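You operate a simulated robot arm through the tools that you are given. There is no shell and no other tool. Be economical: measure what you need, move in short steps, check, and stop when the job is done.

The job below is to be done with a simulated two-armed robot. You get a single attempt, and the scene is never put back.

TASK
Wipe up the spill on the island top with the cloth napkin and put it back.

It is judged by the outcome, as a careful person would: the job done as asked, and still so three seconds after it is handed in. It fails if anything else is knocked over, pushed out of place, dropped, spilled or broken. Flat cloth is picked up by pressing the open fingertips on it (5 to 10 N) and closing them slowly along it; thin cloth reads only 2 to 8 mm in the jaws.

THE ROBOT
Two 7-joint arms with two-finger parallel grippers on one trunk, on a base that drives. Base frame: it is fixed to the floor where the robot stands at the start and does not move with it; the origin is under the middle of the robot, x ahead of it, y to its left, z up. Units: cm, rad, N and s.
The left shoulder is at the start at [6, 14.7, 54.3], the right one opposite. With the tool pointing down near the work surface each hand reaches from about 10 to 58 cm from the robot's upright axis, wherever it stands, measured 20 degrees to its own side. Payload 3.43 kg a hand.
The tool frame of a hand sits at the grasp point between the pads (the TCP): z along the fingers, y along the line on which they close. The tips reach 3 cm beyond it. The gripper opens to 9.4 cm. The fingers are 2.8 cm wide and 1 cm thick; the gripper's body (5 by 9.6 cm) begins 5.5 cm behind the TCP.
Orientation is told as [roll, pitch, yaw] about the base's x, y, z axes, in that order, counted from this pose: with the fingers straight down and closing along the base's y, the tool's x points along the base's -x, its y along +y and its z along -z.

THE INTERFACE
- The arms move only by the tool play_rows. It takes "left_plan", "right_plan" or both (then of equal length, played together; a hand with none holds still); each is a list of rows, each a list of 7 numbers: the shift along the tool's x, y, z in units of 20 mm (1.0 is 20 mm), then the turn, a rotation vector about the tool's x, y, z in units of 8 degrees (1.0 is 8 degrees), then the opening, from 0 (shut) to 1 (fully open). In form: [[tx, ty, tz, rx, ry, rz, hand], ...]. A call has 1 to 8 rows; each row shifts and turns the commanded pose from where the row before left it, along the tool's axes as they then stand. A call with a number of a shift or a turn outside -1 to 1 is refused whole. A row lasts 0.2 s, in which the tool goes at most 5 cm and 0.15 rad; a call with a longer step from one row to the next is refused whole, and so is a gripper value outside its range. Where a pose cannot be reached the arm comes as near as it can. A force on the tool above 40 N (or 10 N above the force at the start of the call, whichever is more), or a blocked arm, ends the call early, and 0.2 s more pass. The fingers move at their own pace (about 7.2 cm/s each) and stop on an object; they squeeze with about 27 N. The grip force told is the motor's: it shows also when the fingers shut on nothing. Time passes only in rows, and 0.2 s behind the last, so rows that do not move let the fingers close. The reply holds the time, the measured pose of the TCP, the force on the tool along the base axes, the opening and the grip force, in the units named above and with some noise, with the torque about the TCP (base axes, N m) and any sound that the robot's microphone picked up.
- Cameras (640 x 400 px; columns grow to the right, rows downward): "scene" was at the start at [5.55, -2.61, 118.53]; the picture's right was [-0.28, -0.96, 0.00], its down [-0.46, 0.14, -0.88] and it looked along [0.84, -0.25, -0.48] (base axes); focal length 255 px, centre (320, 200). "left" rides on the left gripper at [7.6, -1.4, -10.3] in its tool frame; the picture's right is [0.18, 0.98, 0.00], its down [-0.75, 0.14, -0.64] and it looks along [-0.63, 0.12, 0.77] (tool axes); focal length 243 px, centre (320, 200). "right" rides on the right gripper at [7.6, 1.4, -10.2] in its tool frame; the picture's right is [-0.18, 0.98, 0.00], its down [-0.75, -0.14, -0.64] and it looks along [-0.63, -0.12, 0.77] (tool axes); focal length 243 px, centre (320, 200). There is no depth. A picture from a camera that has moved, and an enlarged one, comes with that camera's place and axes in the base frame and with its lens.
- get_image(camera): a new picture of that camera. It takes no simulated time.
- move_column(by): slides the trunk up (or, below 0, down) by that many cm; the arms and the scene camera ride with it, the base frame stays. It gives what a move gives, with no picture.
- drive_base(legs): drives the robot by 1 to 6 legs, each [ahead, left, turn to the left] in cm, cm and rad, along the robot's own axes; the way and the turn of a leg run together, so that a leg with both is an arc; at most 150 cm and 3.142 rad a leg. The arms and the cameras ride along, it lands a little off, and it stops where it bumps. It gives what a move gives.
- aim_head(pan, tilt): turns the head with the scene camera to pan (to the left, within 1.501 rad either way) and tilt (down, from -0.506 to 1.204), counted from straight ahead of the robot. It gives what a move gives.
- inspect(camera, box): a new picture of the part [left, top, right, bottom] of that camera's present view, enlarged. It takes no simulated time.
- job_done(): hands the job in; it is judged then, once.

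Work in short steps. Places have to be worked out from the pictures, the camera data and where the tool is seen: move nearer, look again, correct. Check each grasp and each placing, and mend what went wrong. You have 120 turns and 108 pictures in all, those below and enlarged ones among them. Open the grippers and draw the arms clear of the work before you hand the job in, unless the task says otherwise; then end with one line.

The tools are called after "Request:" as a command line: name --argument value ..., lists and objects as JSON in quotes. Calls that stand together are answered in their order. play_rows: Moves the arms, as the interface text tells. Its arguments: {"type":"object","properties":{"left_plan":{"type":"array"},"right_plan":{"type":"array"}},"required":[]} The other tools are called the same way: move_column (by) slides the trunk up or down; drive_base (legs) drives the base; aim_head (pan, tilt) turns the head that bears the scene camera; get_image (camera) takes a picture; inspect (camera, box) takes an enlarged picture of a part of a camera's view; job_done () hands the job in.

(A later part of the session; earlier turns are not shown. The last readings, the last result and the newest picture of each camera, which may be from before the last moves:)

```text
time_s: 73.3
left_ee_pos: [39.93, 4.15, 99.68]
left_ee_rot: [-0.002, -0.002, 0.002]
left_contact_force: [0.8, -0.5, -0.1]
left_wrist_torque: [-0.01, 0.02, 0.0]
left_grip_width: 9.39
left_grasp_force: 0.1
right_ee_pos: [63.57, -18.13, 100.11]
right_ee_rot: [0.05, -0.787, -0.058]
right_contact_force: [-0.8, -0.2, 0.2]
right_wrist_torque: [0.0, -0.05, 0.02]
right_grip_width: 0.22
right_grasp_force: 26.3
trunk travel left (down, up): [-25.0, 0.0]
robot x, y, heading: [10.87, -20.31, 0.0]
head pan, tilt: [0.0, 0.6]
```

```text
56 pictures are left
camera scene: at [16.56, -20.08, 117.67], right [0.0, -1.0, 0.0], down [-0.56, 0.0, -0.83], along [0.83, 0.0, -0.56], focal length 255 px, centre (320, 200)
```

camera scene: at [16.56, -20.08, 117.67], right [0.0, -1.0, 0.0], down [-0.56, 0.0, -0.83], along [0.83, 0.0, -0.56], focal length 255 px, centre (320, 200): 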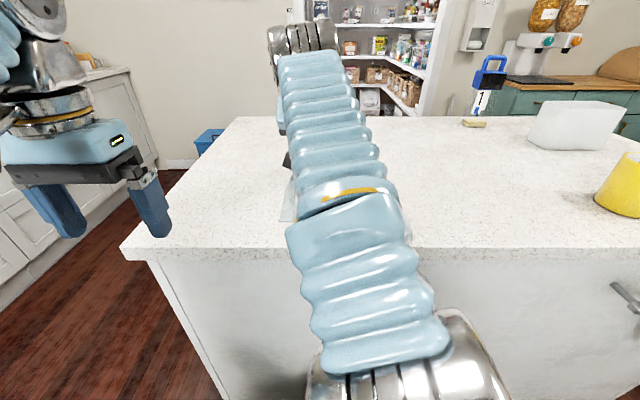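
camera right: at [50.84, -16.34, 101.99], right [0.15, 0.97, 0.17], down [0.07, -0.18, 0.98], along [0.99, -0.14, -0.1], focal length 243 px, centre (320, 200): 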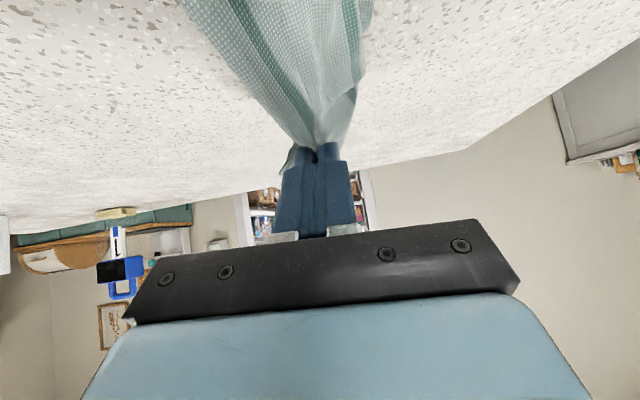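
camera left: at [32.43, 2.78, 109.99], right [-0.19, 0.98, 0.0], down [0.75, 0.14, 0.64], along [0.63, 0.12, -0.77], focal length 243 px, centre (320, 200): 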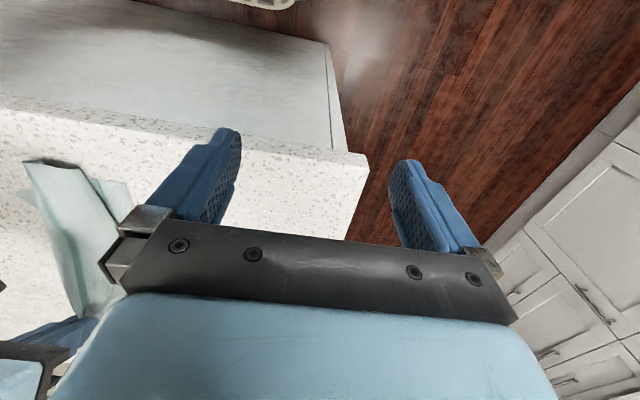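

The cloth hangs rather narrow; I finish laying and then see whether it needs spreading.

Request:
play_rows --right_plan '[[-0.1, 0, 0.88, 0, 0, 0, 0], [-0.1, 0, 0.88, 0, 0, 0, 0], [-0.1, 0, 0.88, 0, 0, 0, 0], [-0.1, 0, 0.88, 0, 0, 0, 0], [-0.1, 0, 0.85, 0, 0, 0, 0]]'

Request:
get_image --camera "right"

Request:
get_image --camera "left"

```text
time_s: 74.5
left_ee_pos: [40.12, 4.04, 99.84]
left_ee_rot: [-0.003, -0.002, 0.002]
left_contact_force: [-0.7, 1.1, -0.2]
left_wrist_torque: [-0.02, 0.0, -0.01]
left_grip_width: 9.41
left_grasp_force: 0.1
right_ee_pos: [70.44, -18.0, 94.67]
right_ee_rot: [0.05, -0.788, -0.056]
right_contact_force: [0.5, -0.2, 0.2]
right_wrist_torque: [-0.03, -0.02, 0.03]
right_grip_width: 0.19
right_grasp_force: 26.9
trunk travel left (down, up): [-25.0, 0.0]
robot x, y, heading: [10.86, -19.85, 0.004]
head pan, tilt: [0.0, 0.6]
```

```text
55 pictures are left
camera right: at [57.78, -16.32, 96.55], right [0.15, 0.97, 0.16], down [0.07, -0.18, 0.98], along [0.99, -0.14, -0.1], focal length 243 px, centre (320, 200)
```

right: 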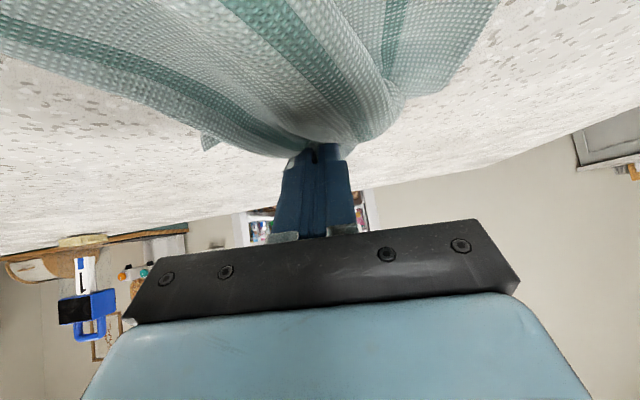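

```text
54 pictures are left
camera left: at [32.43, 2.78, 110.0], right [-0.19, 0.98, 0.0], down [0.75, 0.14, 0.64], along [0.63, 0.12, -0.77], focal length 243 px, centre (320, 200)
```

left: 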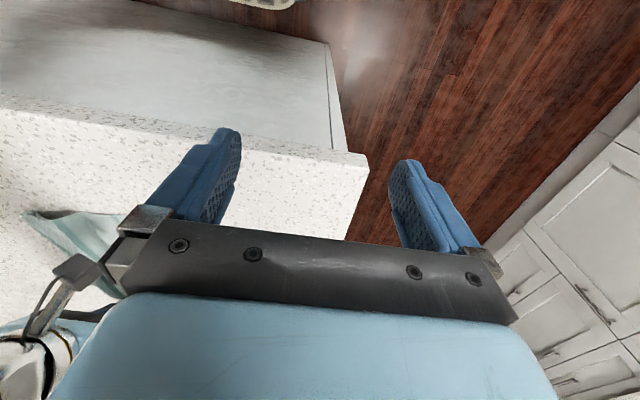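

Some slack remains; I pull 2 cm forward, touch down, and release, then look at the result.

Request:
play_rows --right_plan '[[-0.35, 0, 0.35, 0, 0, 0, 0], [-0.35, 0, 0.35, 0, 0, 0, 0], [0.1, 0, 0.1, 0, 0, 0, 0], [0, 0, 0, 0, 0, 0, 0.15], [0, 0, 0, 0, 0, 0, 0.3], [-0.35, 0, -0.35, 0, 0, 0, 0.3], [-0.7, 0, -0.7, 0, 0, 0, 0.3], [-0.7, 0, -0.7, 0, 0, 0, 0.3]]'

Request:
get_image --camera "right"

```text
time_s: 76.3
left_ee_pos: [39.94, 4.14, 99.76]
left_ee_rot: [-0.003, -0.002, 0.002]
left_contact_force: [-0.4, -0.6, 1.0]
left_wrist_torque: [0.04, 0.0, 0.02]
left_grip_width: 9.42
left_grasp_force: 0.2
right_ee_pos: [72.41, -18.43, 99.47]
right_ee_rot: [0.049, -0.787, -0.057]
right_contact_force: [0.6, 1.2, 0.6]
right_wrist_torque: [0.01, -0.02, -0.01]
right_grip_width: 2.83
right_grasp_force: 0.1
trunk travel left (down, up): [-25.0, 0.0]
robot x, y, heading: [10.9, -19.7, 0.001]
head pan, tilt: [0.0, 0.6]
```

```text
53 pictures are left
camera right: at [59.69, -16.54, 101.28], right [0.15, 0.97, 0.16], down [0.07, -0.18, 0.98], along [0.99, -0.14, -0.1], focal length 243 px, centre (320, 200)
```

right: 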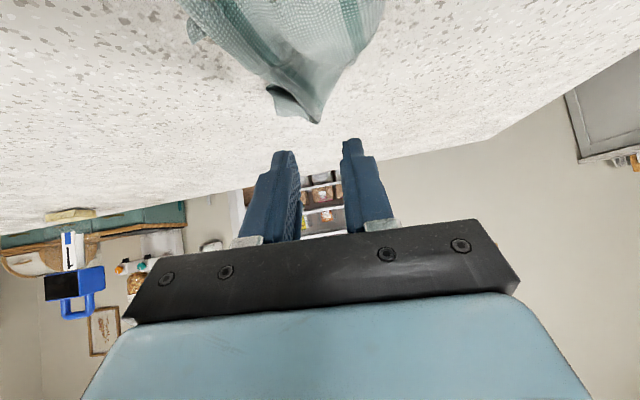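

Released. I move the right hand aside to the right to see the cloth.

Request:
play_rows --right_plan '[[0.2, -1, -0.4, 0, 0.5, 0, 0.5], [0.2, -1, -0.4, 0, 0.5, 0, 0.5], [0.2, -1, -0.4, 0, 0.5, 0, 0.5], [0.2, -1, -0.4, 0, 0.5, 0, 0.5], [0.2, -1, -0.4, 0, 0.5, 0, 0.5], [0.2, -1, -0.4, 0, 0.5, 0, 0.5], [0.2, -1, -0.4, 0, 0, 0, 0.5], [0.2, -1, -0.4, 0, 0, 0, 0.5]]'

Request:
play_rows --right_plan '[[0.7, -1, -0.4, 0, 0, 0, 0.5], [0.7, -1, -0.4, 0, 0, 0, 0.5], [0.7, -1, -0.4, 0, 0, 0, 0.5], [0.7, -1, -0.4, 0, 0, 0, 0.5]]'

Request:
get_image --camera "scene"

```text
time_s: 78.1
left_ee_pos: [40.07, 4.2, 99.8]
left_ee_rot: [-0.006, -0.001, 0.003]
left_contact_force: [-0.1, 0.1, 0.7]
left_wrist_torque: [-0.03, 0.01, -0.03]
left_grip_width: 9.39
left_grasp_force: 0.0
right_ee_pos: [63.58, -32.38, 101.99]
right_ee_rot: [0.037, -0.368, -0.034]
right_contact_force: [-0.4, 0.1, -0.6]
right_wrist_torque: [0.01, 0.02, -0.02]
right_grip_width: 4.72
right_grasp_force: 0.0
right hand out of reach, approached as far as the arm can: row 5, 6
trunk travel left (down, up): [-25.0, 0.0]
robot x, y, heading: [10.78, -20.13, 0.0]
head pan, tilt: [0.0, 0.6]
```

```text
time_s: 79.1
left_ee_pos: [40.05, 4.19, 99.71]
left_ee_rot: [-0.003, -0.001, 0.002]
left_contact_force: [0.9, -0.2, 0.7]
left_wrist_torque: [-0.03, 0.04, 0.0]
left_grip_width: 9.4
left_grasp_force: 0.0
right_ee_pos: [57.08, -40.31, 102.86]
right_ee_rot: [0.037, -0.368, -0.034]
right_contact_force: [-0.2, 0.8, 0.3]
right_wrist_torque: [0.03, 0.02, 0.02]
right_grip_width: 4.68
right_grasp_force: 0.1
trunk travel left (down, up): [-25.0, 0.0]
robot x, y, heading: [10.64, -20.55, -0.002]
head pan, tilt: [0.0, 0.6]
```

```text
52 pictures are left
camera scene: at [16.58, -20.07, 117.67], right [0.0, -1.0, 0.0], down [-0.57, 0.0, -0.82], along [0.82, 0.0, -0.57], focal length 255 px, centre (320, 200)
```

scene: 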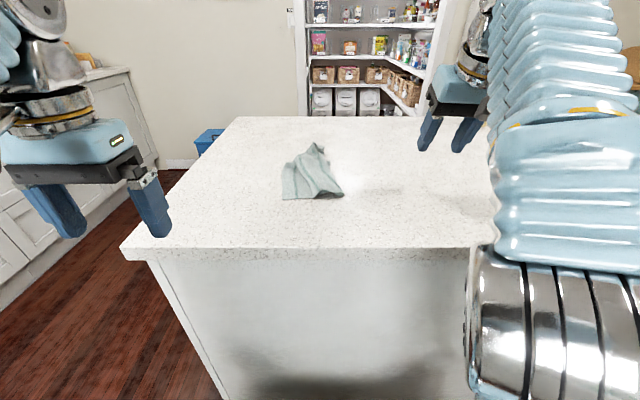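

Request:
inspect --camera "scene" --box '[250, 120, 410, 220]'

```text
4.00 times, centred on (330, 170) of scene
camera zoom: at [16.58, -20.07, 117.67], right [0.0, -1.0, 0.0], down [-0.57, 0.0, -0.82], along [0.82, 0.0, -0.57], focal length 1021 px, centre (280, 320)
```

zoom: 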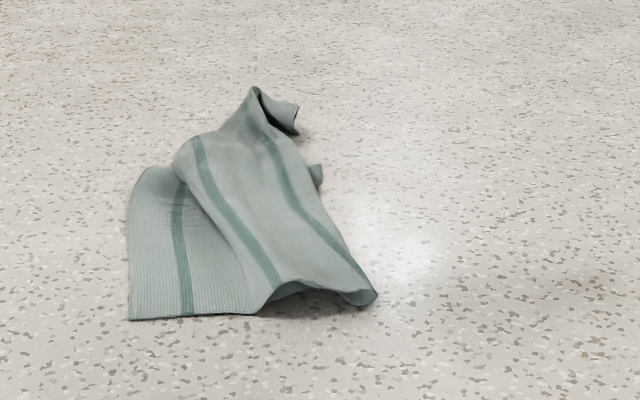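

The cloth is back at its spot but crumpled. I drive closer to view it better and then spread it out.

Request:
drive_base --legs '[[8, 0, 0]]'

Request:
inspect --camera "scene" --box '[220, 120, 460, 270]'

```text
time_s: 80.2
left_ee_pos: [47.97, 4.07, 99.82]
left_ee_rot: [0.0, -0.003, 0.003]
left_contact_force: [-0.5, -0.1, -0.4]
left_wrist_torque: [-0.01, -0.02, 0.0]
left_grip_width: 9.38
left_grasp_force: 0.1
right_ee_pos: [65.03, -40.38, 102.8]
right_ee_rot: [0.037, -0.37, -0.035]
right_contact_force: [-0.5, 0.0, -0.9]
right_wrist_torque: [0.0, 0.01, -0.01]
right_grip_width: 4.71
right_grasp_force: 0.1
trunk travel left (down, up): [-25.0, 0.0]
robot x, y, heading: [19.11, -19.98, 0.004]
head pan, tilt: [0.0, 0.6]
```

```text
2.67 times, centred on (340, 195) of scene
camera zoom: at [24.55, -20.07, 117.67], right [0.0, -1.0, 0.0], down [-0.56, 0.0, -0.83], along [0.83, 0.0, -0.56], focal length 680 px, centre (267, 213)
```

zoom: 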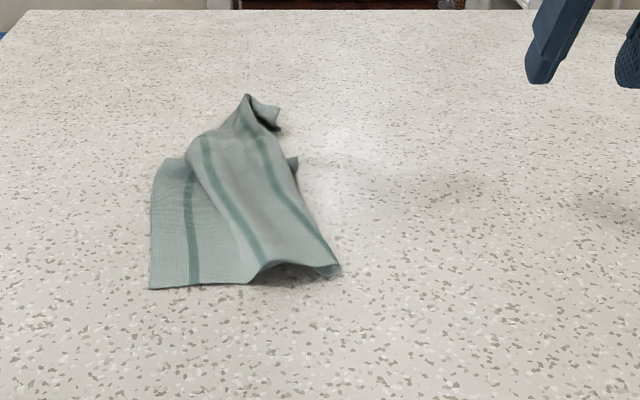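

I use the left hand first to grasp the near-left corner region at ≈(58,−14.5).

Request:
play_rows --left_plan '[[-0.5, -0.93, 0, 0, 0, 0, 0.35], [-0.5, -0.93, 0, 0, 0, 0, 0.35], [-0.5, -0.93, 0, 0, 0, 0, 0.35], [-0.5, -0.93, 0, 0, 0, 0, 0.35], [-0.5, -0.93, 0, 0, 0, 0, 0.35], [-0.5, -0.93, 0, 0, 0, 0, 0.35], [-0.5, -0.93, 0, 0, 0, 0, 0.35], [-0.5, -0.93, 0, 0, 0, 0, 0.35]]'

Request:
play_rows --left_plan '[[-0.5, -0.93, 0, 0, 0, 0, 0.35], [-0.5, -0.93, 0, 0, 0, 0, 0.35], [0, 0, 1, 0, 0, 0, 0.35], [0, 0, 1, 0, 0, 0, 0.35]]'

Request:
get_image --camera "left"

Request:
get_image --camera "scene"

```text
time_s: 82.0
left_ee_pos: [56.05, -10.82, 99.72]
left_ee_rot: [-0.002, -0.002, 0.001]
left_contact_force: [0.2, -0.3, 0.2]
left_wrist_torque: [-0.01, -0.01, 0.02]
left_grip_width: 3.27
left_grasp_force: 0.0
right_ee_pos: [65.03, -40.29, 102.85]
right_ee_rot: [0.035, -0.37, -0.035]
right_contact_force: [-0.7, -0.4, 0.2]
right_wrist_torque: [0.02, -0.03, 0.01]
right_grip_width: 4.69
right_grasp_force: 0.0
trunk travel left (down, up): [-25.0, 0.0]
robot x, y, heading: [18.85, -20.24, 0.003]
head pan, tilt: [0.0, 0.6]
```

```text
time_s: 83.0
left_ee_pos: [56.65, -11.67, 95.7]
left_ee_rot: [-0.002, -0.002, 0.002]
left_contact_force: [-0.2, 0.1, 0.0]
left_wrist_torque: [0.02, -0.01, 0.0]
left_grip_width: 3.31
left_grasp_force: 0.0
left hand out of reach, approached as far as the arm can: row 1, 2
right_ee_pos: [64.99, -40.27, 102.72]
right_ee_rot: [0.036, -0.369, -0.036]
right_contact_force: [0.4, -0.4, 0.8]
right_wrist_torque: [0.01, 0.04, 0.02]
right_grip_width: 4.69
right_grasp_force: 0.1
trunk travel left (down, up): [-25.0, 0.0]
robot x, y, heading: [18.71, -19.76, 0.003]
head pan, tilt: [0.0, 0.6]
```

```text
49 pictures are left
camera left: at [49.0, -13.08, 105.93], right [-0.19, 0.98, 0.0], down [0.75, 0.14, 0.64], along [0.63, 0.12, -0.77], focal length 243 px, centre (320, 200)
```

left: 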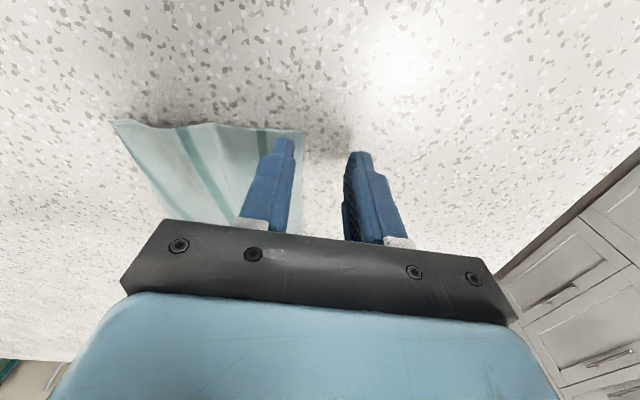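

```text
48 pictures are left
camera scene: at [24.57, -20.07, 117.67], right [0.0, -1.0, 0.0], down [-0.56, 0.0, -0.83], along [0.83, 0.0, -0.56], focal length 255 px, centre (320, 200)
```

scene: 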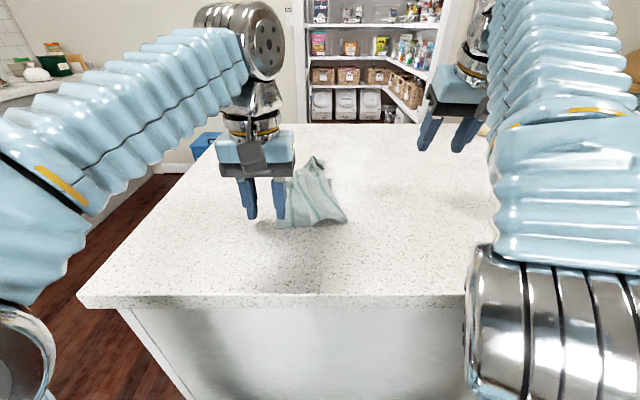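

The left finger is at the cloth's left edge; I shift 2.8 cm right and 1.5 cm forward, then lower gently.

Request:
play_rows --left_plan '[[-0.4, -0.75, 0, 0, 0, 0, 0.35], [-0.4, -0.75, 0, 0, 0, 0, 0.35], [0, 0, 0.3, 0, 0, 0, 0.35], [0, 0, 0.2, 0, 0, 0, 0.35]]'

Request:
play_rows --left_plan '[[0, 0, 0.12, 0, 0, 0, 0.35], [0, 0, 0.1, 0, 0, 0, 0.35]]'

Request:
get_image --camera "left"

```text
time_s: 84.0
left_ee_pos: [58.08, -14.7, 94.68]
left_ee_rot: [-0.004, -0.001, 0.002]
left_contact_force: [0.9, 0.0, 0.2]
left_wrist_torque: [0.0, 0.0, -0.03]
left_grip_width: 3.29
left_grasp_force: 0.1
right_ee_pos: [65.05, -40.28, 102.79]
right_ee_rot: [0.036, -0.369, -0.035]
right_contact_force: [0.5, 0.4, 0.0]
right_wrist_torque: [0.0, 0.0, -0.01]
right_grip_width: 4.68
right_grasp_force: 0.2
trunk travel left (down, up): [-25.0, 0.0]
robot x, y, heading: [19.04, -20.05, 0.003]
head pan, tilt: [0.0, 0.6]
```

```text
time_s: 84.6
left_ee_pos: [58.23, -14.7, 94.28]
left_ee_rot: [-0.001, -0.003, 0.003]
left_contact_force: [0.5, -0.2, 0.3]
left_wrist_torque: [0.02, 0.01, 0.01]
left_grip_width: 3.29
left_grasp_force: 0.1
right_ee_pos: [65.06, -40.2, 102.75]
right_ee_rot: [0.037, -0.37, -0.033]
right_contact_force: [0.0, 0.6, -0.1]
right_wrist_torque: [-0.03, 0.01, -0.02]
right_grip_width: 4.67
right_grasp_force: 0.0
trunk travel left (down, up): [-25.0, 0.0]
robot x, y, heading: [18.87, -20.32, 0.002]
head pan, tilt: [0.0, 0.6]
```

```text
47 pictures are left
camera left: at [50.59, -16.08, 104.53], right [-0.19, 0.98, 0.0], down [0.75, 0.14, 0.64], along [0.63, 0.12, -0.77], focal length 243 px, centre (320, 200)
```

left: 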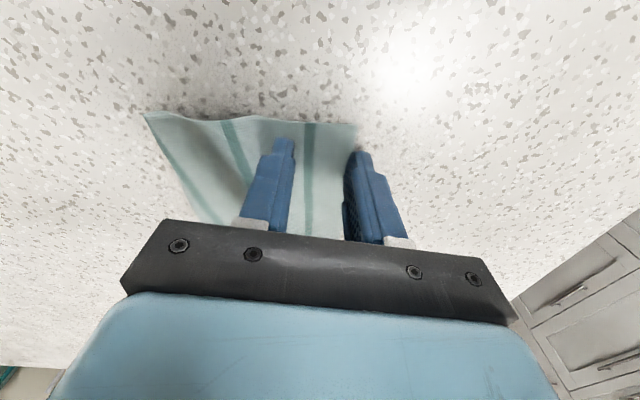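

Request:
play_rows --left_plan '[[0, -0.4, 0, 0, 0, 0, 0.35], [0, 0, 0.08, 0, 0, 0, 0.35], [0, 0, 0.06, 0, 0, 0, 0.35]]'

Request:
play_rows --left_plan '[[0, 0, 0.06, 0, 0, 0, 0.35]]'

```text
time_s: 85.4
left_ee_pos: [58.1, -15.48, 94.04]
left_ee_rot: [-0.004, -0.004, 0.002]
left_contact_force: [3.4, 0.8, 16.8]
left_wrist_torque: [0.33, -0.02, -0.04]
left_grip_width: 3.3
left_grasp_force: 0.1
right_ee_pos: [64.91, -40.27, 102.94]
right_ee_rot: [0.037, -0.371, -0.035]
right_contact_force: [0.3, -0.2, 0.1]
right_wrist_torque: [-0.02, 0.02, -0.03]
right_grip_width: 4.73
right_grasp_force: 0.0
trunk travel left (down, up): [-25.0, 0.0]
robot x, y, heading: [18.76, -20.06, 0.005]
head pan, tilt: [0.0, 0.6]
```

```text
time_s: 86.0
left_ee_pos: [58.05, -15.46, 94.03]
left_ee_rot: [-0.007, -0.009, 0.0]
left_contact_force: [-0.2, 0.4, 17.9]
left_wrist_torque: [0.36, 0.1, -0.02]
left_grip_width: 3.27
left_grasp_force: 0.1
right_ee_pos: [65.1, -40.21, 102.83]
right_ee_rot: [0.038, -0.37, -0.034]
right_contact_force: [0.2, 0.2, -0.7]
right_wrist_torque: [-0.01, 0.0, -0.01]
right_grip_width: 4.7
right_grasp_force: 0.1
trunk travel left (down, up): [-25.0, 0.0]
robot x, y, heading: [18.59, -20.34, 0.001]
head pan, tilt: [0.0, 0.6]
stopped in row 1 (left hand): the force on the tool passed its limit at 42 N (the readings are from after the stop); the commanded pose is now the measured one
```

Contact at 18 N; I ease up to about 8 N, then close slowly.

Request:
play_rows --left_plan '[[0, 0, -0.06, 0, 0, 0, 0.35], [0, 0, -0.03, 0, 0, 0, 0.35]]'

Request:
play_rows --left_plan '[[0, 0, 0, 0, 0, 0, 0.28], [0, 0, 0, 0, 0, 0, 0.22], [0, 0, 0, 0, 0, 0, 0.15], [0, 0, 0, 0, 0, 0, 0.08], [0, 0, 0, 0, 0, 0, 0.0], [0, 0, 0, 0, 0, 0, 0.0], [0, 0, 0, 0, 0, 0, 0]]'

Request:
get_image --camera "left"

```text
time_s: 86.5
left_ee_pos: [58.13, -15.59, 94.02]
left_ee_rot: [-0.005, -0.006, 0.001]
left_contact_force: [-0.1, 0.0, 4.8]
left_wrist_torque: [0.1, 0.07, 0.05]
left_grip_width: 3.3
left_grasp_force: 0.0
right_ee_pos: [64.98, -40.31, 102.8]
right_ee_rot: [0.037, -0.368, -0.032]
right_contact_force: [-0.9, 0.5, 0.4]
right_wrist_torque: [0.0, 0.0, -0.03]
right_grip_width: 4.72
right_grasp_force: 0.1
trunk travel left (down, up): [-25.0, 0.0]
robot x, y, heading: [18.62, -19.96, 0.002]
head pan, tilt: [0.0, 0.6]
```

```text
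time_s: 88.2
left_ee_pos: [58.08, -15.45, 94.1]
left_ee_rot: [-0.005, -0.006, 0.002]
left_contact_force: [0.2, 0.3, -0.4]
left_wrist_torque: [-0.01, 0.02, 0.01]
left_grip_width: 0.62
left_grasp_force: 26.6
right_ee_pos: [65.14, -40.28, 102.84]
right_ee_rot: [0.036, -0.368, -0.035]
right_contact_force: [-0.2, 1.0, -0.6]
right_wrist_torque: [-0.01, 0.04, 0.0]
right_grip_width: 4.69
right_grasp_force: 0.2
trunk travel left (down, up): [-25.0, 0.0]
robot x, y, heading: [18.87, -20.11, 0.003]
head pan, tilt: [0.0, 0.6]
```

```text
46 pictures are left
camera left: at [50.55, -16.8, 104.41], right [-0.19, 0.98, -0.01], down [0.75, 0.15, 0.65], along [0.64, 0.12, -0.76], focal length 243 px, centre (320, 200)
```

left: 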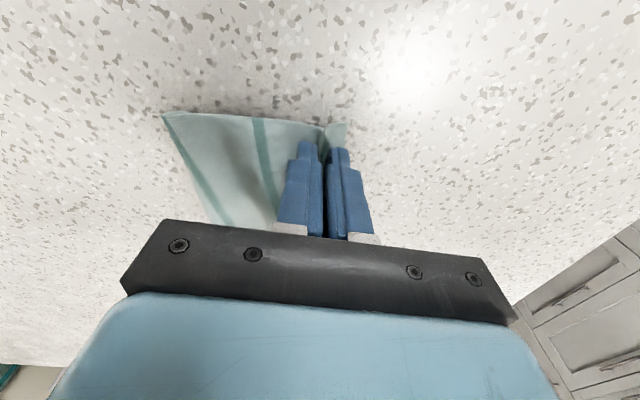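

Held (6 mm). I lift 5 cm and move left 8 cm so the fold opens, then look.

Request:
play_rows --left_plan '[[0, 0, -0.6, 0, 0, 0, 0], [0.2, 0.3, -0.6, 0, 0, 0, 0], [0.3, 0.6, -0.5, 0, 0, 0, 0], [0.3, 0.9, -0.4, 0, 0, 0, 0], [0.3, 0.9, -0.2, 0, 0, 0, 0], [0.3, 0.9, 0, 0, 0, 0, 0]]'

Request:
get_image --camera "scene"

Request:
get_image --camera "left"

```text
time_s: 89.5
left_ee_pos: [55.26, -8.23, 98.81]
left_ee_rot: [-0.006, -0.005, 0.0]
left_contact_force: [0.5, -1.1, -0.1]
left_wrist_torque: [-0.04, -0.03, -0.01]
left_grip_width: 0.63
left_grasp_force: 27.2
right_ee_pos: [65.03, -40.36, 102.73]
right_ee_rot: [0.036, -0.369, -0.035]
right_contact_force: [-0.7, -0.9, 0.3]
right_wrist_torque: [0.02, -0.02, 0.01]
right_grip_width: 4.69
right_grasp_force: 0.1
trunk travel left (down, up): [-25.0, 0.0]
robot x, y, heading: [19.04, -20.02, 0.002]
head pan, tilt: [0.0, 0.6]
```

```text
45 pictures are left
camera scene: at [24.59, -20.08, 117.67], right [0.0, -1.0, 0.0], down [-0.57, 0.0, -0.82], along [0.82, 0.0, -0.57], focal length 255 px, centre (320, 200)
```

scene: 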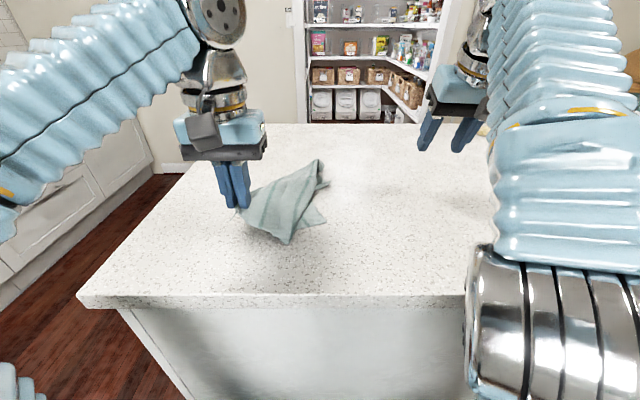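

```text
44 pictures are left
camera left: at [47.71, -9.59, 108.94], right [-0.18, 0.98, -0.01], down [0.75, 0.14, 0.65], along [0.64, 0.11, -0.76], focal length 243 px, centre (320, 200)
```

left: 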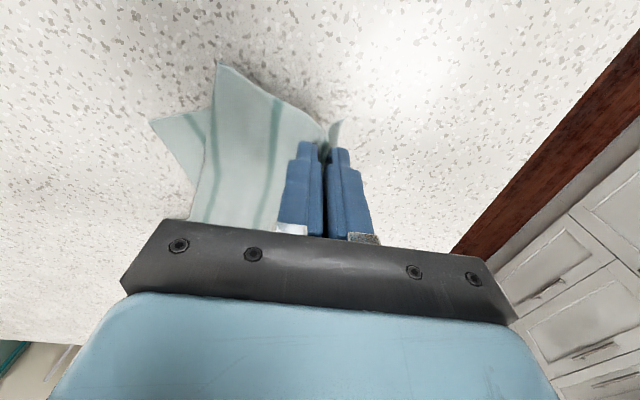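

Zoom in on the cloth to find the right-near corner.

Request:
inspect --camera "scene" --box '[200, 145, 360, 245]'

```text
4.00 times, centred on (280, 195) of scene
camera zoom: at [24.59, -20.08, 117.67], right [0.0, -1.0, 0.0], down [-0.57, 0.0, -0.82], along [0.82, 0.0, -0.57], focal length 1021 px, centre (480, 220)
```

zoom: 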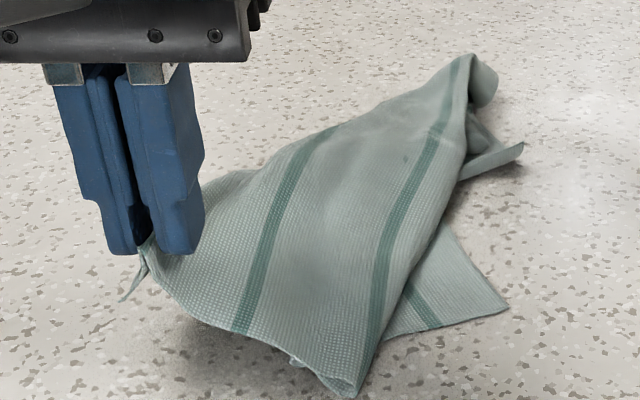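

The near-right corner now lies exposed at ≈(57,−21). I bring the right hand over it, at ≈(58,−19.8).

Request:
play_rows --right_plan '[[0.36, 0.93, 0, 0, 0, 0, 0.3], [0.36, 0.93, 0, 0, 0, 0, 0.3], [0.36, 0.93, 0, 0, 0, 0, 0.3], [0.36, 0.93, 0, 0, 0, 0, 0.3], [0.36, 0.93, 0, 0, 0, 0, 0.3], [0.36, 0.93, 0, 0, 0, 0, 0.3], [0.36, 0.93, 0, 0, 0, 0, 0.3]]'

Request:
play_rows --right_plan '[[0.36, 0.93, 0, 0, 0, 0, 0.3], [0.36, 0.93, 0, 0, 0, 0, 0.3], [0.36, 0.93, 0, 0, 0, 0, 0.3], [0.36, 0.85, 0, 0, 0, 0, 0.3]]'

Request:
get_image --camera "right"

Request:
get_image --camera "left"

```text
time_s: 91.2
left_ee_pos: [55.28, -8.27, 98.62]
left_ee_rot: [-0.005, -0.004, 0.001]
left_contact_force: [-0.6, -0.2, 0.2]
left_wrist_torque: [-0.01, 0.0, -0.03]
left_grip_width: 0.62
left_grasp_force: 27.2
right_ee_pos: [60.71, -27.13, 101.36]
right_ee_rot: [0.038, -0.368, -0.037]
right_contact_force: [-0.5, 0.4, -0.4]
right_wrist_torque: [-0.03, 0.0, 0.01]
right_grip_width: 2.83
right_grasp_force: 0.1
trunk travel left (down, up): [-25.0, 0.0]
robot x, y, heading: [18.93, -20.16, 0.005]
head pan, tilt: [0.0, 0.6]
```

```text
time_s: 92.2
left_ee_pos: [55.45, -8.15, 98.84]
left_ee_rot: [-0.006, -0.005, 0.002]
left_contact_force: [0.3, -0.1, -0.4]
left_wrist_torque: [0.0, 0.01, 0.0]
left_grip_width: 0.66
left_grasp_force: 27.0
right_ee_pos: [58.14, -19.71, 100.74]
right_ee_rot: [0.037, -0.37, -0.035]
right_contact_force: [0.5, -0.2, -0.1]
right_wrist_torque: [-0.02, -0.01, -0.03]
right_grip_width: 2.81
right_grasp_force: 0.0
trunk travel left (down, up): [-25.0, 0.0]
robot x, y, heading: [18.57, -19.98, 0.004]
head pan, tilt: [0.0, 0.6]
```

```text
42 pictures are left
camera right: at [47.3, -18.24, 107.54], right [0.19, 0.98, 0.1], down [0.47, -0.18, 0.87], along [0.86, -0.12, -0.49], focal length 243 px, centre (320, 200)
```

right: 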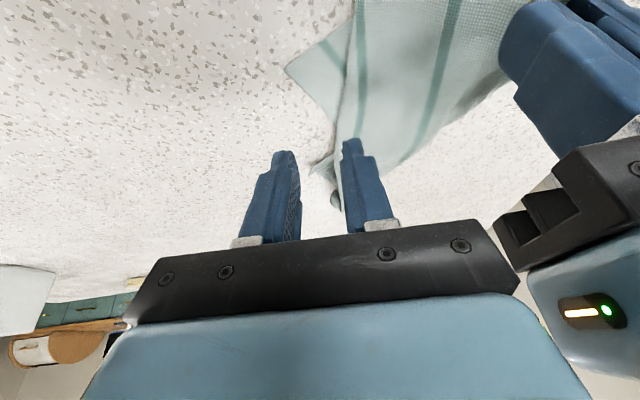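

```text
41 pictures are left
camera left: at [47.73, -9.59, 108.94], right [-0.19, 0.98, -0.01], down [0.75, 0.15, 0.65], along [0.64, 0.12, -0.76], focal length 243 px, centre (320, 200)
```

left: 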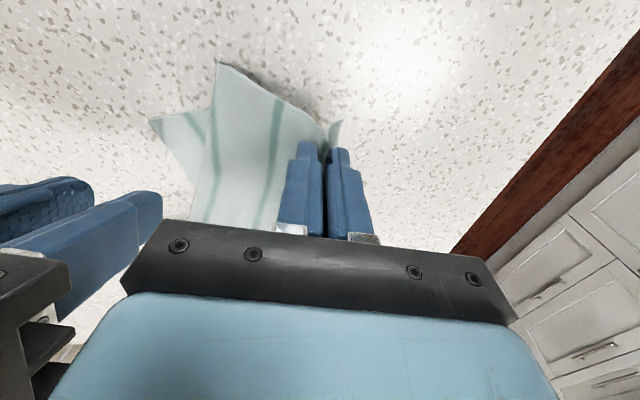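

The corner is confirmed at ≈(57.1,−20.9). I narrow the gripper and descend to just above it.

Request:
play_rows --right_plan '[[0.38, 0.06, 0.67, 0, 0, 0, 0.22], [0.38, 0.06, 0.67, 0, 0, 0, 0.22], [0.38, 0.06, 0.67, 0, 0, 0, 0.22], [0.3, 0.06, 0.5, 0, 0, 0, 0.22]]'

Request:
get_image --camera "right"

```text
time_s: 93.2
left_ee_pos: [55.37, -8.19, 98.65]
left_ee_rot: [-0.004, -0.006, 0.001]
left_contact_force: [0.0, 0.4, -0.3]
left_wrist_torque: [0.02, -0.01, -0.02]
left_grip_width: 0.63
left_grasp_force: 26.8
right_ee_pos: [57.39, -19.49, 94.95]
right_ee_rot: [0.042, -0.364, -0.045]
right_contact_force: [0.0, -0.3, 0.8]
right_wrist_torque: [-0.03, -0.03, 0.02]
right_grip_width: 2.1
right_grasp_force: 0.0
trunk travel left (down, up): [-25.0, 0.0]
robot x, y, heading: [18.97, -20.13, 0.001]
head pan, tilt: [0.0, 0.6]
```

```text
40 pictures are left
camera right: at [46.65, -17.87, 101.8], right [0.2, 0.97, 0.1], down [0.47, -0.19, 0.86], along [0.86, -0.12, -0.49], focal length 243 px, centre (320, 200)
```

right: 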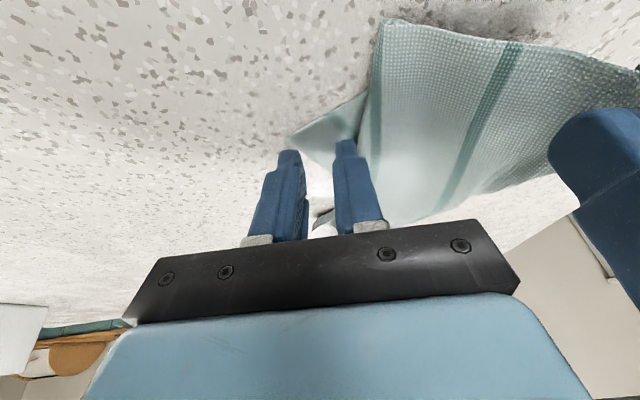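

Request:
play_rows --right_plan '[[0.22, 0.15, 0.0, 0, 0, 0, 0.22], [0.05, 0, 0.14, 0, 0, 0, 0.22]]'

Request:
play_rows --right_plan '[[0.03, 0, 0.08, 0, 0, 0, 0.22]]'

```text
time_s: 93.8
left_ee_pos: [55.35, -8.31, 98.68]
left_ee_rot: [-0.004, -0.004, 0.001]
left_contact_force: [0.6, 0.0, -0.2]
left_wrist_torque: [0.01, 0.0, 0.03]
left_grip_width: 0.66
left_grasp_force: 26.6
right_ee_pos: [57.14, -19.23, 94.51]
right_ee_rot: [0.045, -0.365, -0.046]
right_contact_force: [-0.1, -0.6, 0.3]
right_wrist_torque: [-0.03, 0.02, -0.01]
right_grip_width: 2.07
right_grasp_force: 0.0
trunk travel left (down, up): [-25.0, 0.0]
robot x, y, heading: [18.77, -20.23, 0.002]
head pan, tilt: [0.0, 0.6]
```

```text
time_s: 94.2
left_ee_pos: [55.27, -8.26, 98.73]
left_ee_rot: [-0.005, -0.006, 0.003]
left_contact_force: [-0.1, 0.2, -0.5]
left_wrist_torque: [-0.01, 0.0, 0.02]
left_grip_width: 0.64
left_grasp_force: 26.7
right_ee_pos: [56.98, -19.06, 94.46]
right_ee_rot: [0.043, -0.368, -0.042]
right_contact_force: [2.3, -1.0, 13.8]
right_wrist_torque: [-0.22, -0.03, 0.04]
right_grip_width: 2.12
right_grasp_force: 1.1
trunk travel left (down, up): [-25.0, 0.0]
robot x, y, heading: [19.45, -20.12, -0.002]
head pan, tilt: [0.0, 0.6]
```

Contact at 14 N. I ease a hair and close slowly.

Request:
play_rows --right_plan '[[-0.01, 0, -0.02, 0, 0, 0, 0.22], [0, 0, 0, 0, 0, 0, 0.17], [0, 0, 0, 0, 0, 0, 0.12], [0, 0, 0, 0, 0, 0, 0.07], [0, 0, 0, 0, 0, 0, 0], [0, 0, 0, 0, 0, 0, 0], [0, 0, 0, 0, 0, 0, 0]]'

Request:
get_image --camera "right"

```text
time_s: 95.8
left_ee_pos: [55.36, -8.2, 98.68]
left_ee_rot: [-0.006, -0.007, 0.002]
left_contact_force: [-1.0, 0.9, 0.4]
left_wrist_torque: [-0.01, -0.03, 0.01]
left_grip_width: 0.66
left_grasp_force: 27.2
right_ee_pos: [56.86, -18.66, 94.4]
right_ee_rot: [0.04, -0.368, -0.036]
right_contact_force: [0.2, -2.2, 8.1]
right_wrist_torque: [-0.09, 0.02, 0.03]
right_grip_width: 0.16
right_grasp_force: 27.2
trunk travel left (down, up): [-25.0, 0.0]
robot x, y, heading: [18.87, -20.26, 0.001]
head pan, tilt: [0.0, 0.6]
```

```text
39 pictures are left
camera right: at [46.01, -17.27, 101.26], right [0.19, 0.98, 0.1], down [0.47, -0.18, 0.86], along [0.86, -0.12, -0.49], focal length 243 px, centre (320, 200)
```

right: 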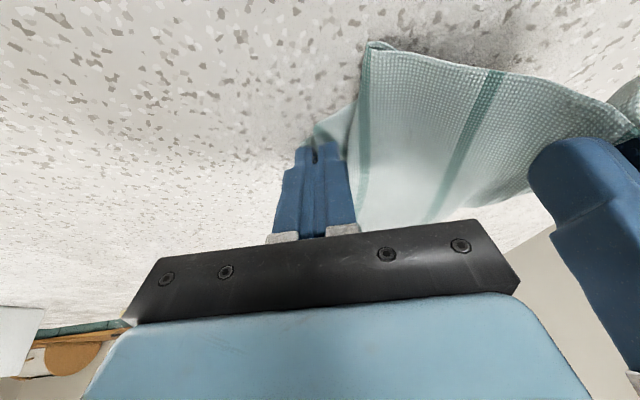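

Grip reads 1.6 mm, uncertain. I lift and move right slightly to test.

Request:
play_rows --right_plan '[[-0.2, -0.2, -0.5, 0, 0, 0, 0], [-0.2, -0.5, -0.5, 0, 0, 0, 0], [-0.1, -0.8, -0.2, 0, 0, 0, 0]]'

Request:
get_image --camera "right"

```text
time_s: 96.5
left_ee_pos: [55.31, -8.22, 98.68]
left_ee_rot: [-0.005, -0.004, 0.002]
left_contact_force: [-0.3, 0.4, 0.5]
left_wrist_torque: [-0.02, -0.05, 0.01]
left_grip_width: 0.63
left_grasp_force: 27.2
right_ee_pos: [56.85, -21.71, 96.94]
right_ee_rot: [0.036, -0.369, -0.033]
right_contact_force: [0.4, -0.5, 0.5]
right_wrist_torque: [0.02, -0.03, 0.0]
right_grip_width: 0.15
right_grasp_force: 27.0
trunk travel left (down, up): [-25.0, 0.0]
robot x, y, heading: [18.99, -19.77, 0.002]
head pan, tilt: [0.0, 0.6]
```

```text
38 pictures are left
camera right: at [46.01, -20.27, 103.78], right [0.19, 0.98, 0.1], down [0.47, -0.18, 0.87], along [0.86, -0.12, -0.49], focal length 243 px, centre (320, 200)
```

right: 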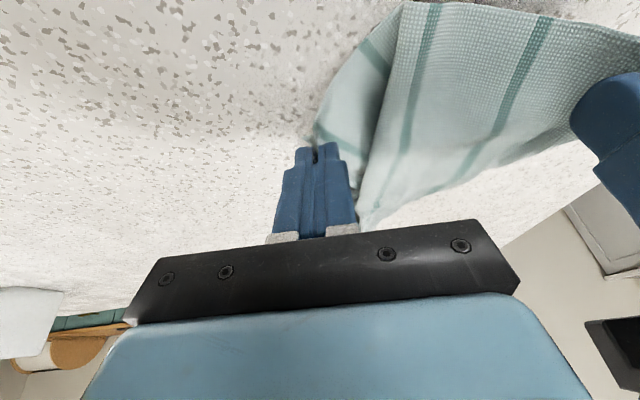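

Both corners are held. I tilt both hands forward to ~40° and spread the right one to the right.

Request:
play_rows --left_plan '[[0, 0, 0, 0, -1, 0, 0], [0, 0, 0, 0, -1, 0, 0], [0, 0, 0, 0, -1, 0, 0], [0, 0, 0, 0, -1, 0, 0], [0, 0, 0, 0, -1, 0, 0]]' --right_plan '[[0, 0, 0, 0, -1, 0, 0], [0, 0, 0, 0, -1, 0, 0], [-0.3, -1, -0.4, 0, 0, 0, 0], [-0.3, -1, -0.4, 0, 0, 0, 0], [-0.3, -1, -0.4, 0, 0, 0, 0]]'

Request:
get_image --camera "scene"

```text
time_s: 97.8
left_ee_pos: [55.31, -8.37, 98.65]
left_ee_rot: [-0.007, -0.706, 0.004]
left_contact_force: [0.8, -1.3, 1.4]
left_wrist_torque: [-0.03, -0.01, -0.01]
left_grip_width: 0.67
left_grasp_force: 26.9
right_ee_pos: [56.85, -28.01, 99.85]
right_ee_rot: [0.044, -0.647, -0.046]
right_contact_force: [0.9, 1.3, 0.2]
right_wrist_torque: [0.04, 0.02, 0.0]
right_grip_width: 0.16
right_grasp_force: 26.8
trunk travel left (down, up): [-25.0, 0.0]
robot x, y, heading: [18.86, -19.75, 0.001]
head pan, tilt: [0.0, 0.6]
```

```text
37 pictures are left
camera scene: at [24.59, -20.07, 117.67], right [0.0, -1.0, 0.0], down [-0.57, 0.0, -0.82], along [0.82, 0.0, -0.57], focal length 255 px, centre (320, 200)
```

scene: 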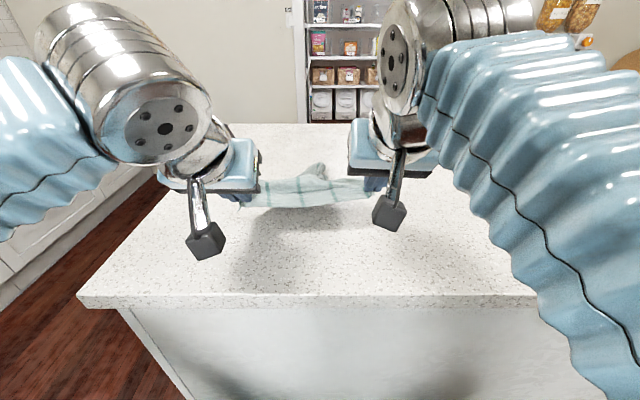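

The near edge is stretched between the hands. I lift both together first.

Request:
play_rows --left_plan '[[-0.49, 0, -0.57, 0, 0, 0, 0], [-0.49, 0, -0.57, 0, 0, 0, 0], [-0.49, 0, -0.57, 0, 0, 0, 0], [-0.8, 0, 0.0, 0, 0, 0, 0], [-0.8, 0, 0.2, 0, 0, 0, 0], [-0.8, 0, 0.2, 0, 0, 0, 0]]' --right_plan '[[-0.45, 0.1, -0.6, 0, 0, 0, 0], [-0.45, 0.1, -0.6, 0, 0, 0, 0], [-0.45, 0, -0.6, 0, 0, 0, 0], [-0.8, 0, 0.0, 0, 0, 0, 0], [-0.8, 0, 0.15, 0, 0, 0, 0], [-0.8, 0, 0.15, 0, 0, 0, 0]]'

Request:
get_image --camera "scene"

```text
time_s: 99.2
left_ee_pos: [59.62, -8.3, 105.77]
left_ee_rot: [-0.007, -0.705, 0.005]
left_contact_force: [-0.6, -0.4, 0.1]
left_wrist_torque: [-0.05, 0.0, 0.03]
left_grip_width: 0.66
left_grasp_force: 26.7
right_ee_pos: [61.05, -27.87, 106.56]
right_ee_rot: [0.043, -0.647, -0.05]
right_contact_force: [-0.8, 1.2, -0.4]
right_wrist_torque: [0.04, -0.04, 0.02]
right_grip_width: 0.16
right_grasp_force: 26.9
trunk travel left (down, up): [-25.0, 0.0]
robot x, y, heading: [19.11, -20.35, -0.001]
head pan, tilt: [0.0, 0.6]
```

```text
36 pictures are left
camera scene: at [24.57, -20.07, 117.67], right [0.0, -1.0, 0.0], down [-0.56, 0.0, -0.83], along [0.83, 0.0, -0.56], focal length 255 px, centre (320, 200)
```

scene: 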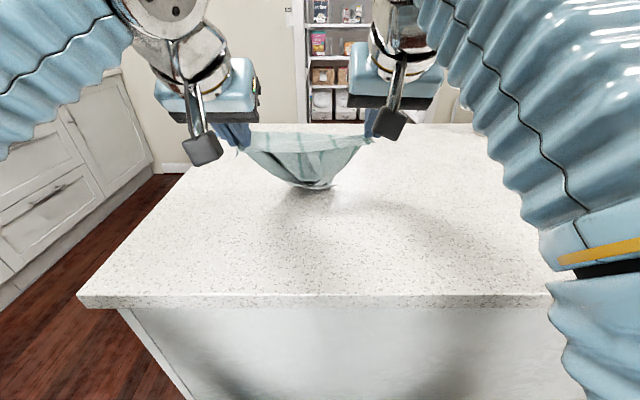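

Request:
inspect --camera "scene" --box '[220, 110, 412, 230]'

Request:
get_image --camera "left"

```text
3.33 times, centred on (316, 170) of scene
camera zoom: at [24.57, -20.07, 117.67], right [0.0, -1.0, 0.0], down [-0.56, 0.0, -0.83], along [0.83, 0.0, -0.56], focal length 850 px, centre (333, 300)
```

zoom: 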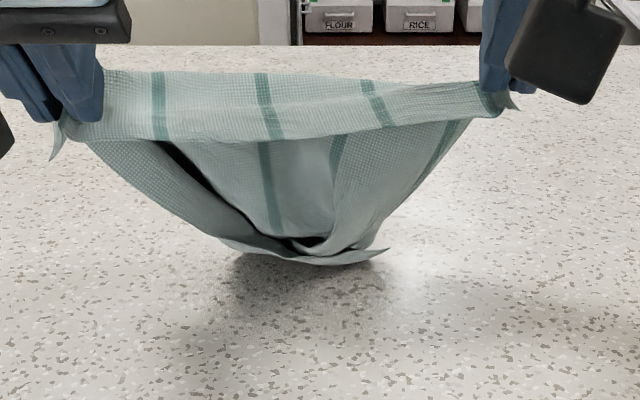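

```text
34 pictures are left
camera left: at [47.2, -9.62, 108.6], right [-0.14, 0.98, -0.12], down [0.16, 0.15, 0.98], along [0.98, 0.12, -0.18], focal length 243 px, centre (320, 200)
```

left: 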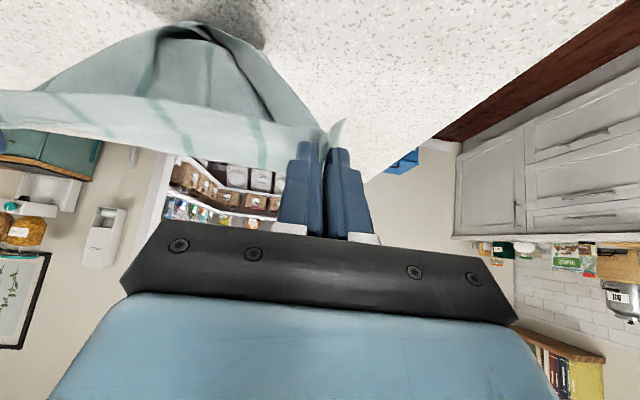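

The cloth hangs spread by its near edge. I carry it forward, so the far edge comes down near x≈77, then will pull back and down.

Request:
play_rows --left_plan '[[-0.57, 0, 0.49, 0, 0, 0, 0], [-0.57, 0, 0.49, 0, 0, 0, 0], [-0.57, 0, 0.49, 0, 0, 0, 0], [-0.57, 0, 0.49, 0, 0, 0, 0], [-0.57, 0, 0.49, 0, 0, 0, 0], [-0.57, 0, 0.49, 0, 0, 0, 0], [-0.57, 0, 0.49, 0, 0, 0, 0], [-0.57, 0, 0.49, 0, 0, 0, 0]]' --right_plan '[[-0.6, 0, 0.45, 0, 0, 0, 0], [-0.6, 0, 0.45, 0, 0, 0, 0], [-0.6, 0, 0.45, 0, 0, 0, 0], [-0.6, 0, 0.45, 0, 0, 0, 0], [-0.6, 0, 0.45, 0, 0, 0, 0], [-0.6, 0, 0.45, 0, 0, 0, 0], [-0.6, 0, 0.45, 0, 0, 0, 0], [-0.6, 0, 0.45, 0, 0, 0, 0]]'

Request:
inspect --camera "scene" --box '[220, 90, 412, 210]'

```text
time_s: 101.0
left_ee_pos: [71.6, -8.11, 105.67]
left_ee_rot: [-0.007, -0.703, 0.005]
left_contact_force: [0.5, -3.9, 0.0]
left_wrist_torque: [-0.08, 0.01, -0.05]
left_grip_width: 0.64
left_grasp_force: 26.5
right_ee_pos: [72.88, -28.18, 106.74]
right_ee_rot: [0.043, -0.648, -0.047]
right_contact_force: [-0.4, 2.9, 0.4]
right_wrist_torque: [0.13, 0.01, 0.0]
right_grip_width: 0.19
right_grasp_force: 27.0
trunk travel left (down, up): [-25.0, 0.0]
robot x, y, heading: [19.36, -20.36, 0.005]
head pan, tilt: [0.0, 0.6]
```

```text
3.33 times, centred on (316, 150) of scene
camera zoom: at [24.57, -20.07, 117.67], right [0.0, -1.0, 0.0], down [-0.56, 0.0, -0.83], along [0.83, 0.0, -0.56], focal length 850 px, centre (333, 367)
```

zoom: 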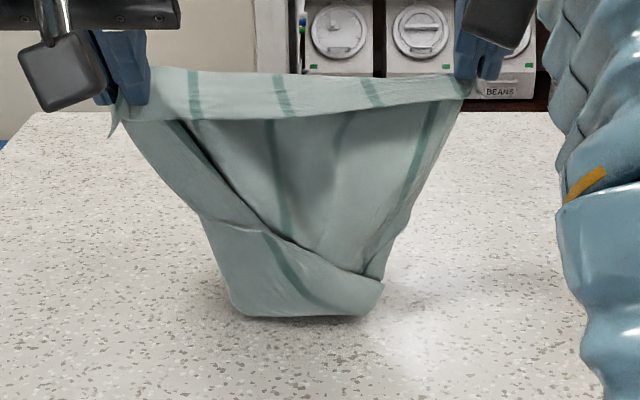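

The bottom still drags; I raise both hands ~5 cm (relaxing sideways tension a bit) to let it hang free.

Request:
play_rows --left_plan '[[-0.49, -0.08, -0.57, 0, 0, 0, 0], [-0.49, -0.05, -0.57, 0, 0, 0, 0], [-0.49, 0, -0.57, 0, 0, 0, 0], [-0.2, 0, -0.25, 0, 0, 0, 0], [0, 0, 0, 0, 0, 0, 0]]' --right_plan '[[-0.45, 0.08, -0.6, 0, 0, 0, 0], [-0.45, 0.05, -0.6, 0, 0, 0, 0], [-0.45, 0, -0.6, 0, 0, 0, 0], [-0.1, 0, -0.1, 0, 0, 0, 0], [0, 0, 0, 0, 0, 0, 0]]'

Request:
inspect --camera "scene" --box '[220, 70, 412, 190]'

```text
time_s: 102.2
left_ee_pos: [71.23, -8.45, 110.42]
left_ee_rot: [-0.007, -0.703, 0.006]
left_contact_force: [1.3, -1.7, -0.9]
left_wrist_torque: [-0.11, 0.04, 0.0]
left_grip_width: 0.65
left_grasp_force: 27.1
left hand out of reach, approached as far as the arm can: row 4
right_ee_pos: [72.76, -28.04, 108.0]
right_ee_rot: [0.046, -0.65, -0.047]
right_contact_force: [-1.0, 1.2, -0.2]
right_wrist_torque: [0.07, 0.0, -0.02]
right_grip_width: 0.15
right_grasp_force: 26.4
right hand out of reach, approached as far as the arm can: row 2, 3, 4
trunk travel left (down, up): [-25.0, 0.0]
robot x, y, heading: [18.62, -19.98, 0.003]
head pan, tilt: [0.0, 0.6]
```

```text
3.33 times, centred on (316, 130) of scene
camera zoom: at [24.58, -20.07, 117.67], right [0.0, -1.0, 0.0], down [-0.57, 0.0, -0.82], along [0.82, 0.0, -0.57], focal length 850 px, centre (333, 433)
```

zoom: 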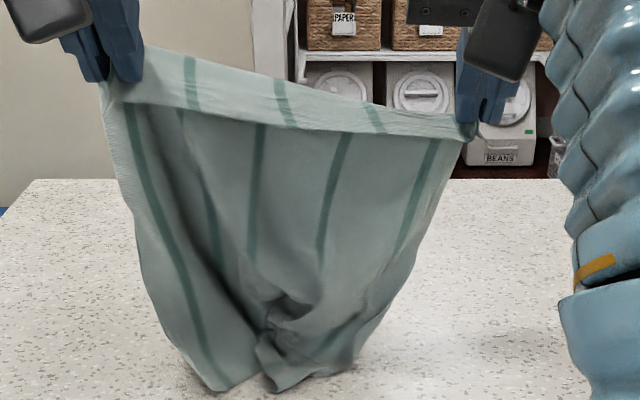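

It unfolds nicely when raised. I tilt the right hand further and raise it to match, plus the left a bit.

Request:
play_rows --left_plan '[[0, 0, 0, 0, -1, 0, 0], [0, 0, 0, 0, 0, 0, 0], [-0.6, 0, -0.3, 0, 0, 0, 0], [0, 0, 0, 0, 0, 0, 0], [0, 0, 0, 0, 0, 0, 0]]' --right_plan '[[0, 0, 0, 0, -1, 0, 0], [0, 0, 0, 0, -1, 0, 0], [-0.8, 0, -0.5, 0, 0, 0, 0], [-0.8, 0, -0.5, 0, 0, 0, 0], [0, 0, 0, 0, 0, 0, 0]]'

Request:
inspect --camera "scene" --box '[220, 70, 412, 190]'

```text
time_s: 103.3
left_ee_pos: [71.57, -8.48, 111.63]
left_ee_rot: [-0.01, -0.844, 0.007]
left_contact_force: [0.6, -1.6, -0.1]
left_wrist_torque: [-0.04, 0.01, -0.01]
left_grip_width: 0.64
left_grasp_force: 27.1
right_ee_pos: [73.13, -28.18, 111.9]
right_ee_rot: [0.056, -0.928, -0.067]
right_contact_force: [-0.1, 1.8, 0.5]
right_wrist_torque: [0.06, -0.01, 0.01]
right_grip_width: 0.15
right_grasp_force: 26.8
trunk travel left (down, up): [-25.0, 0.0]
robot x, y, heading: [18.87, -19.86, 0.004]
head pan, tilt: [0.0, 0.6]
```

```text
3.33 times, centred on (316, 130) of scene
camera zoom: at [24.59, -20.07, 117.67], right [0.0, -1.0, 0.0], down [-0.57, 0.0, -0.82], along [0.82, 0.0, -0.57], focal length 850 px, centre (333, 433)
```

zoom: 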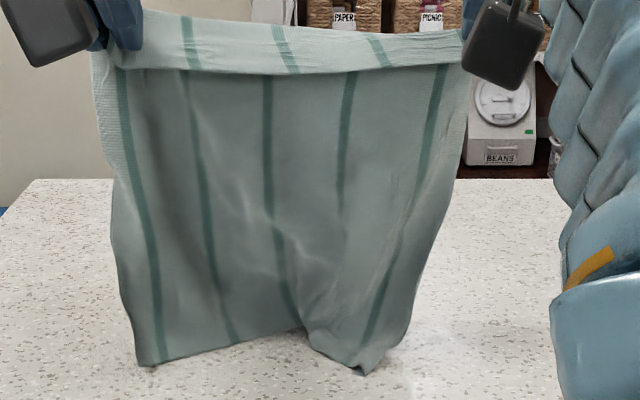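

The cloth now hangs flat and open. I move 3 cm further forward, then begin laying it back and down diagonally.

Request:
play_rows --left_plan '[[-0.5, 0, 0.56, 0, 0, 0, 0], [-0.5, 0, 0.56, 0, 0, 0, 0], [0, 0, 0, 0, 0, 0, 0], [0.88, 0, -0.088, 0, 0, 0, 0], [0.88, 0, -0.088, 0, 0, 0, 0], [0.88, 0, -0.088, 0, 0, 0, 0]]' --right_plan '[[-0.45, 0, 0.6, 0, 0, 0, 0], [-0.45, 0, 0.6, 0, 0, 0, 0], [0, 0, 0, 0, 0, 0, 0], [0.87, 0, -0.16, 0, 0, 0, 0], [0.87, 0, -0.16, 0, 0, 0, 0], [0.87, 0, -0.16, 0, 0, 0, 0]]'

Request:
get_image --camera "scene"

```text
time_s: 104.8
left_ee_pos: [70.59, -8.5, 108.01]
left_ee_rot: [-0.009, -0.843, 0.008]
left_contact_force: [0.2, -1.1, -1.1]
left_wrist_torque: [-0.02, 0.02, 0.0]
left_grip_width: 0.64
left_grasp_force: 26.6
right_ee_pos: [72.18, -28.09, 108.16]
right_ee_rot: [0.057, -0.927, -0.067]
right_contact_force: [-0.2, 1.0, 0.6]
right_wrist_torque: [0.06, 0.02, 0.02]
right_grip_width: 0.18
right_grasp_force: 27.2
trunk travel left (down, up): [-25.0, 0.0]
robot x, y, heading: [18.95, -20.2, -0.003]
head pan, tilt: [0.0, 0.6]
```

```text
30 pictures are left
camera scene: at [24.6, -20.07, 117.67], right [0.0, -1.0, 0.0], down [-0.57, 0.0, -0.82], along [0.82, 0.0, -0.57], focal length 255 px, centre (320, 200)
```

scene: 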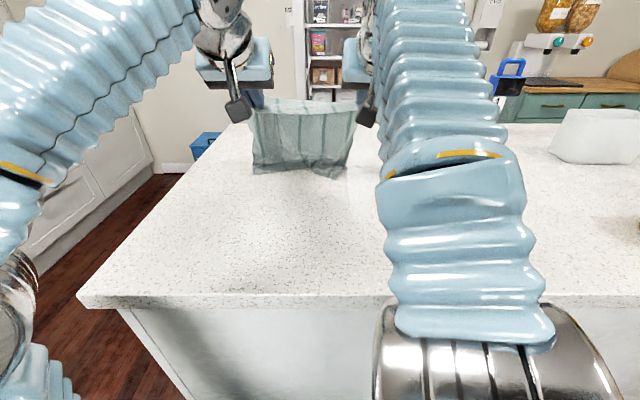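

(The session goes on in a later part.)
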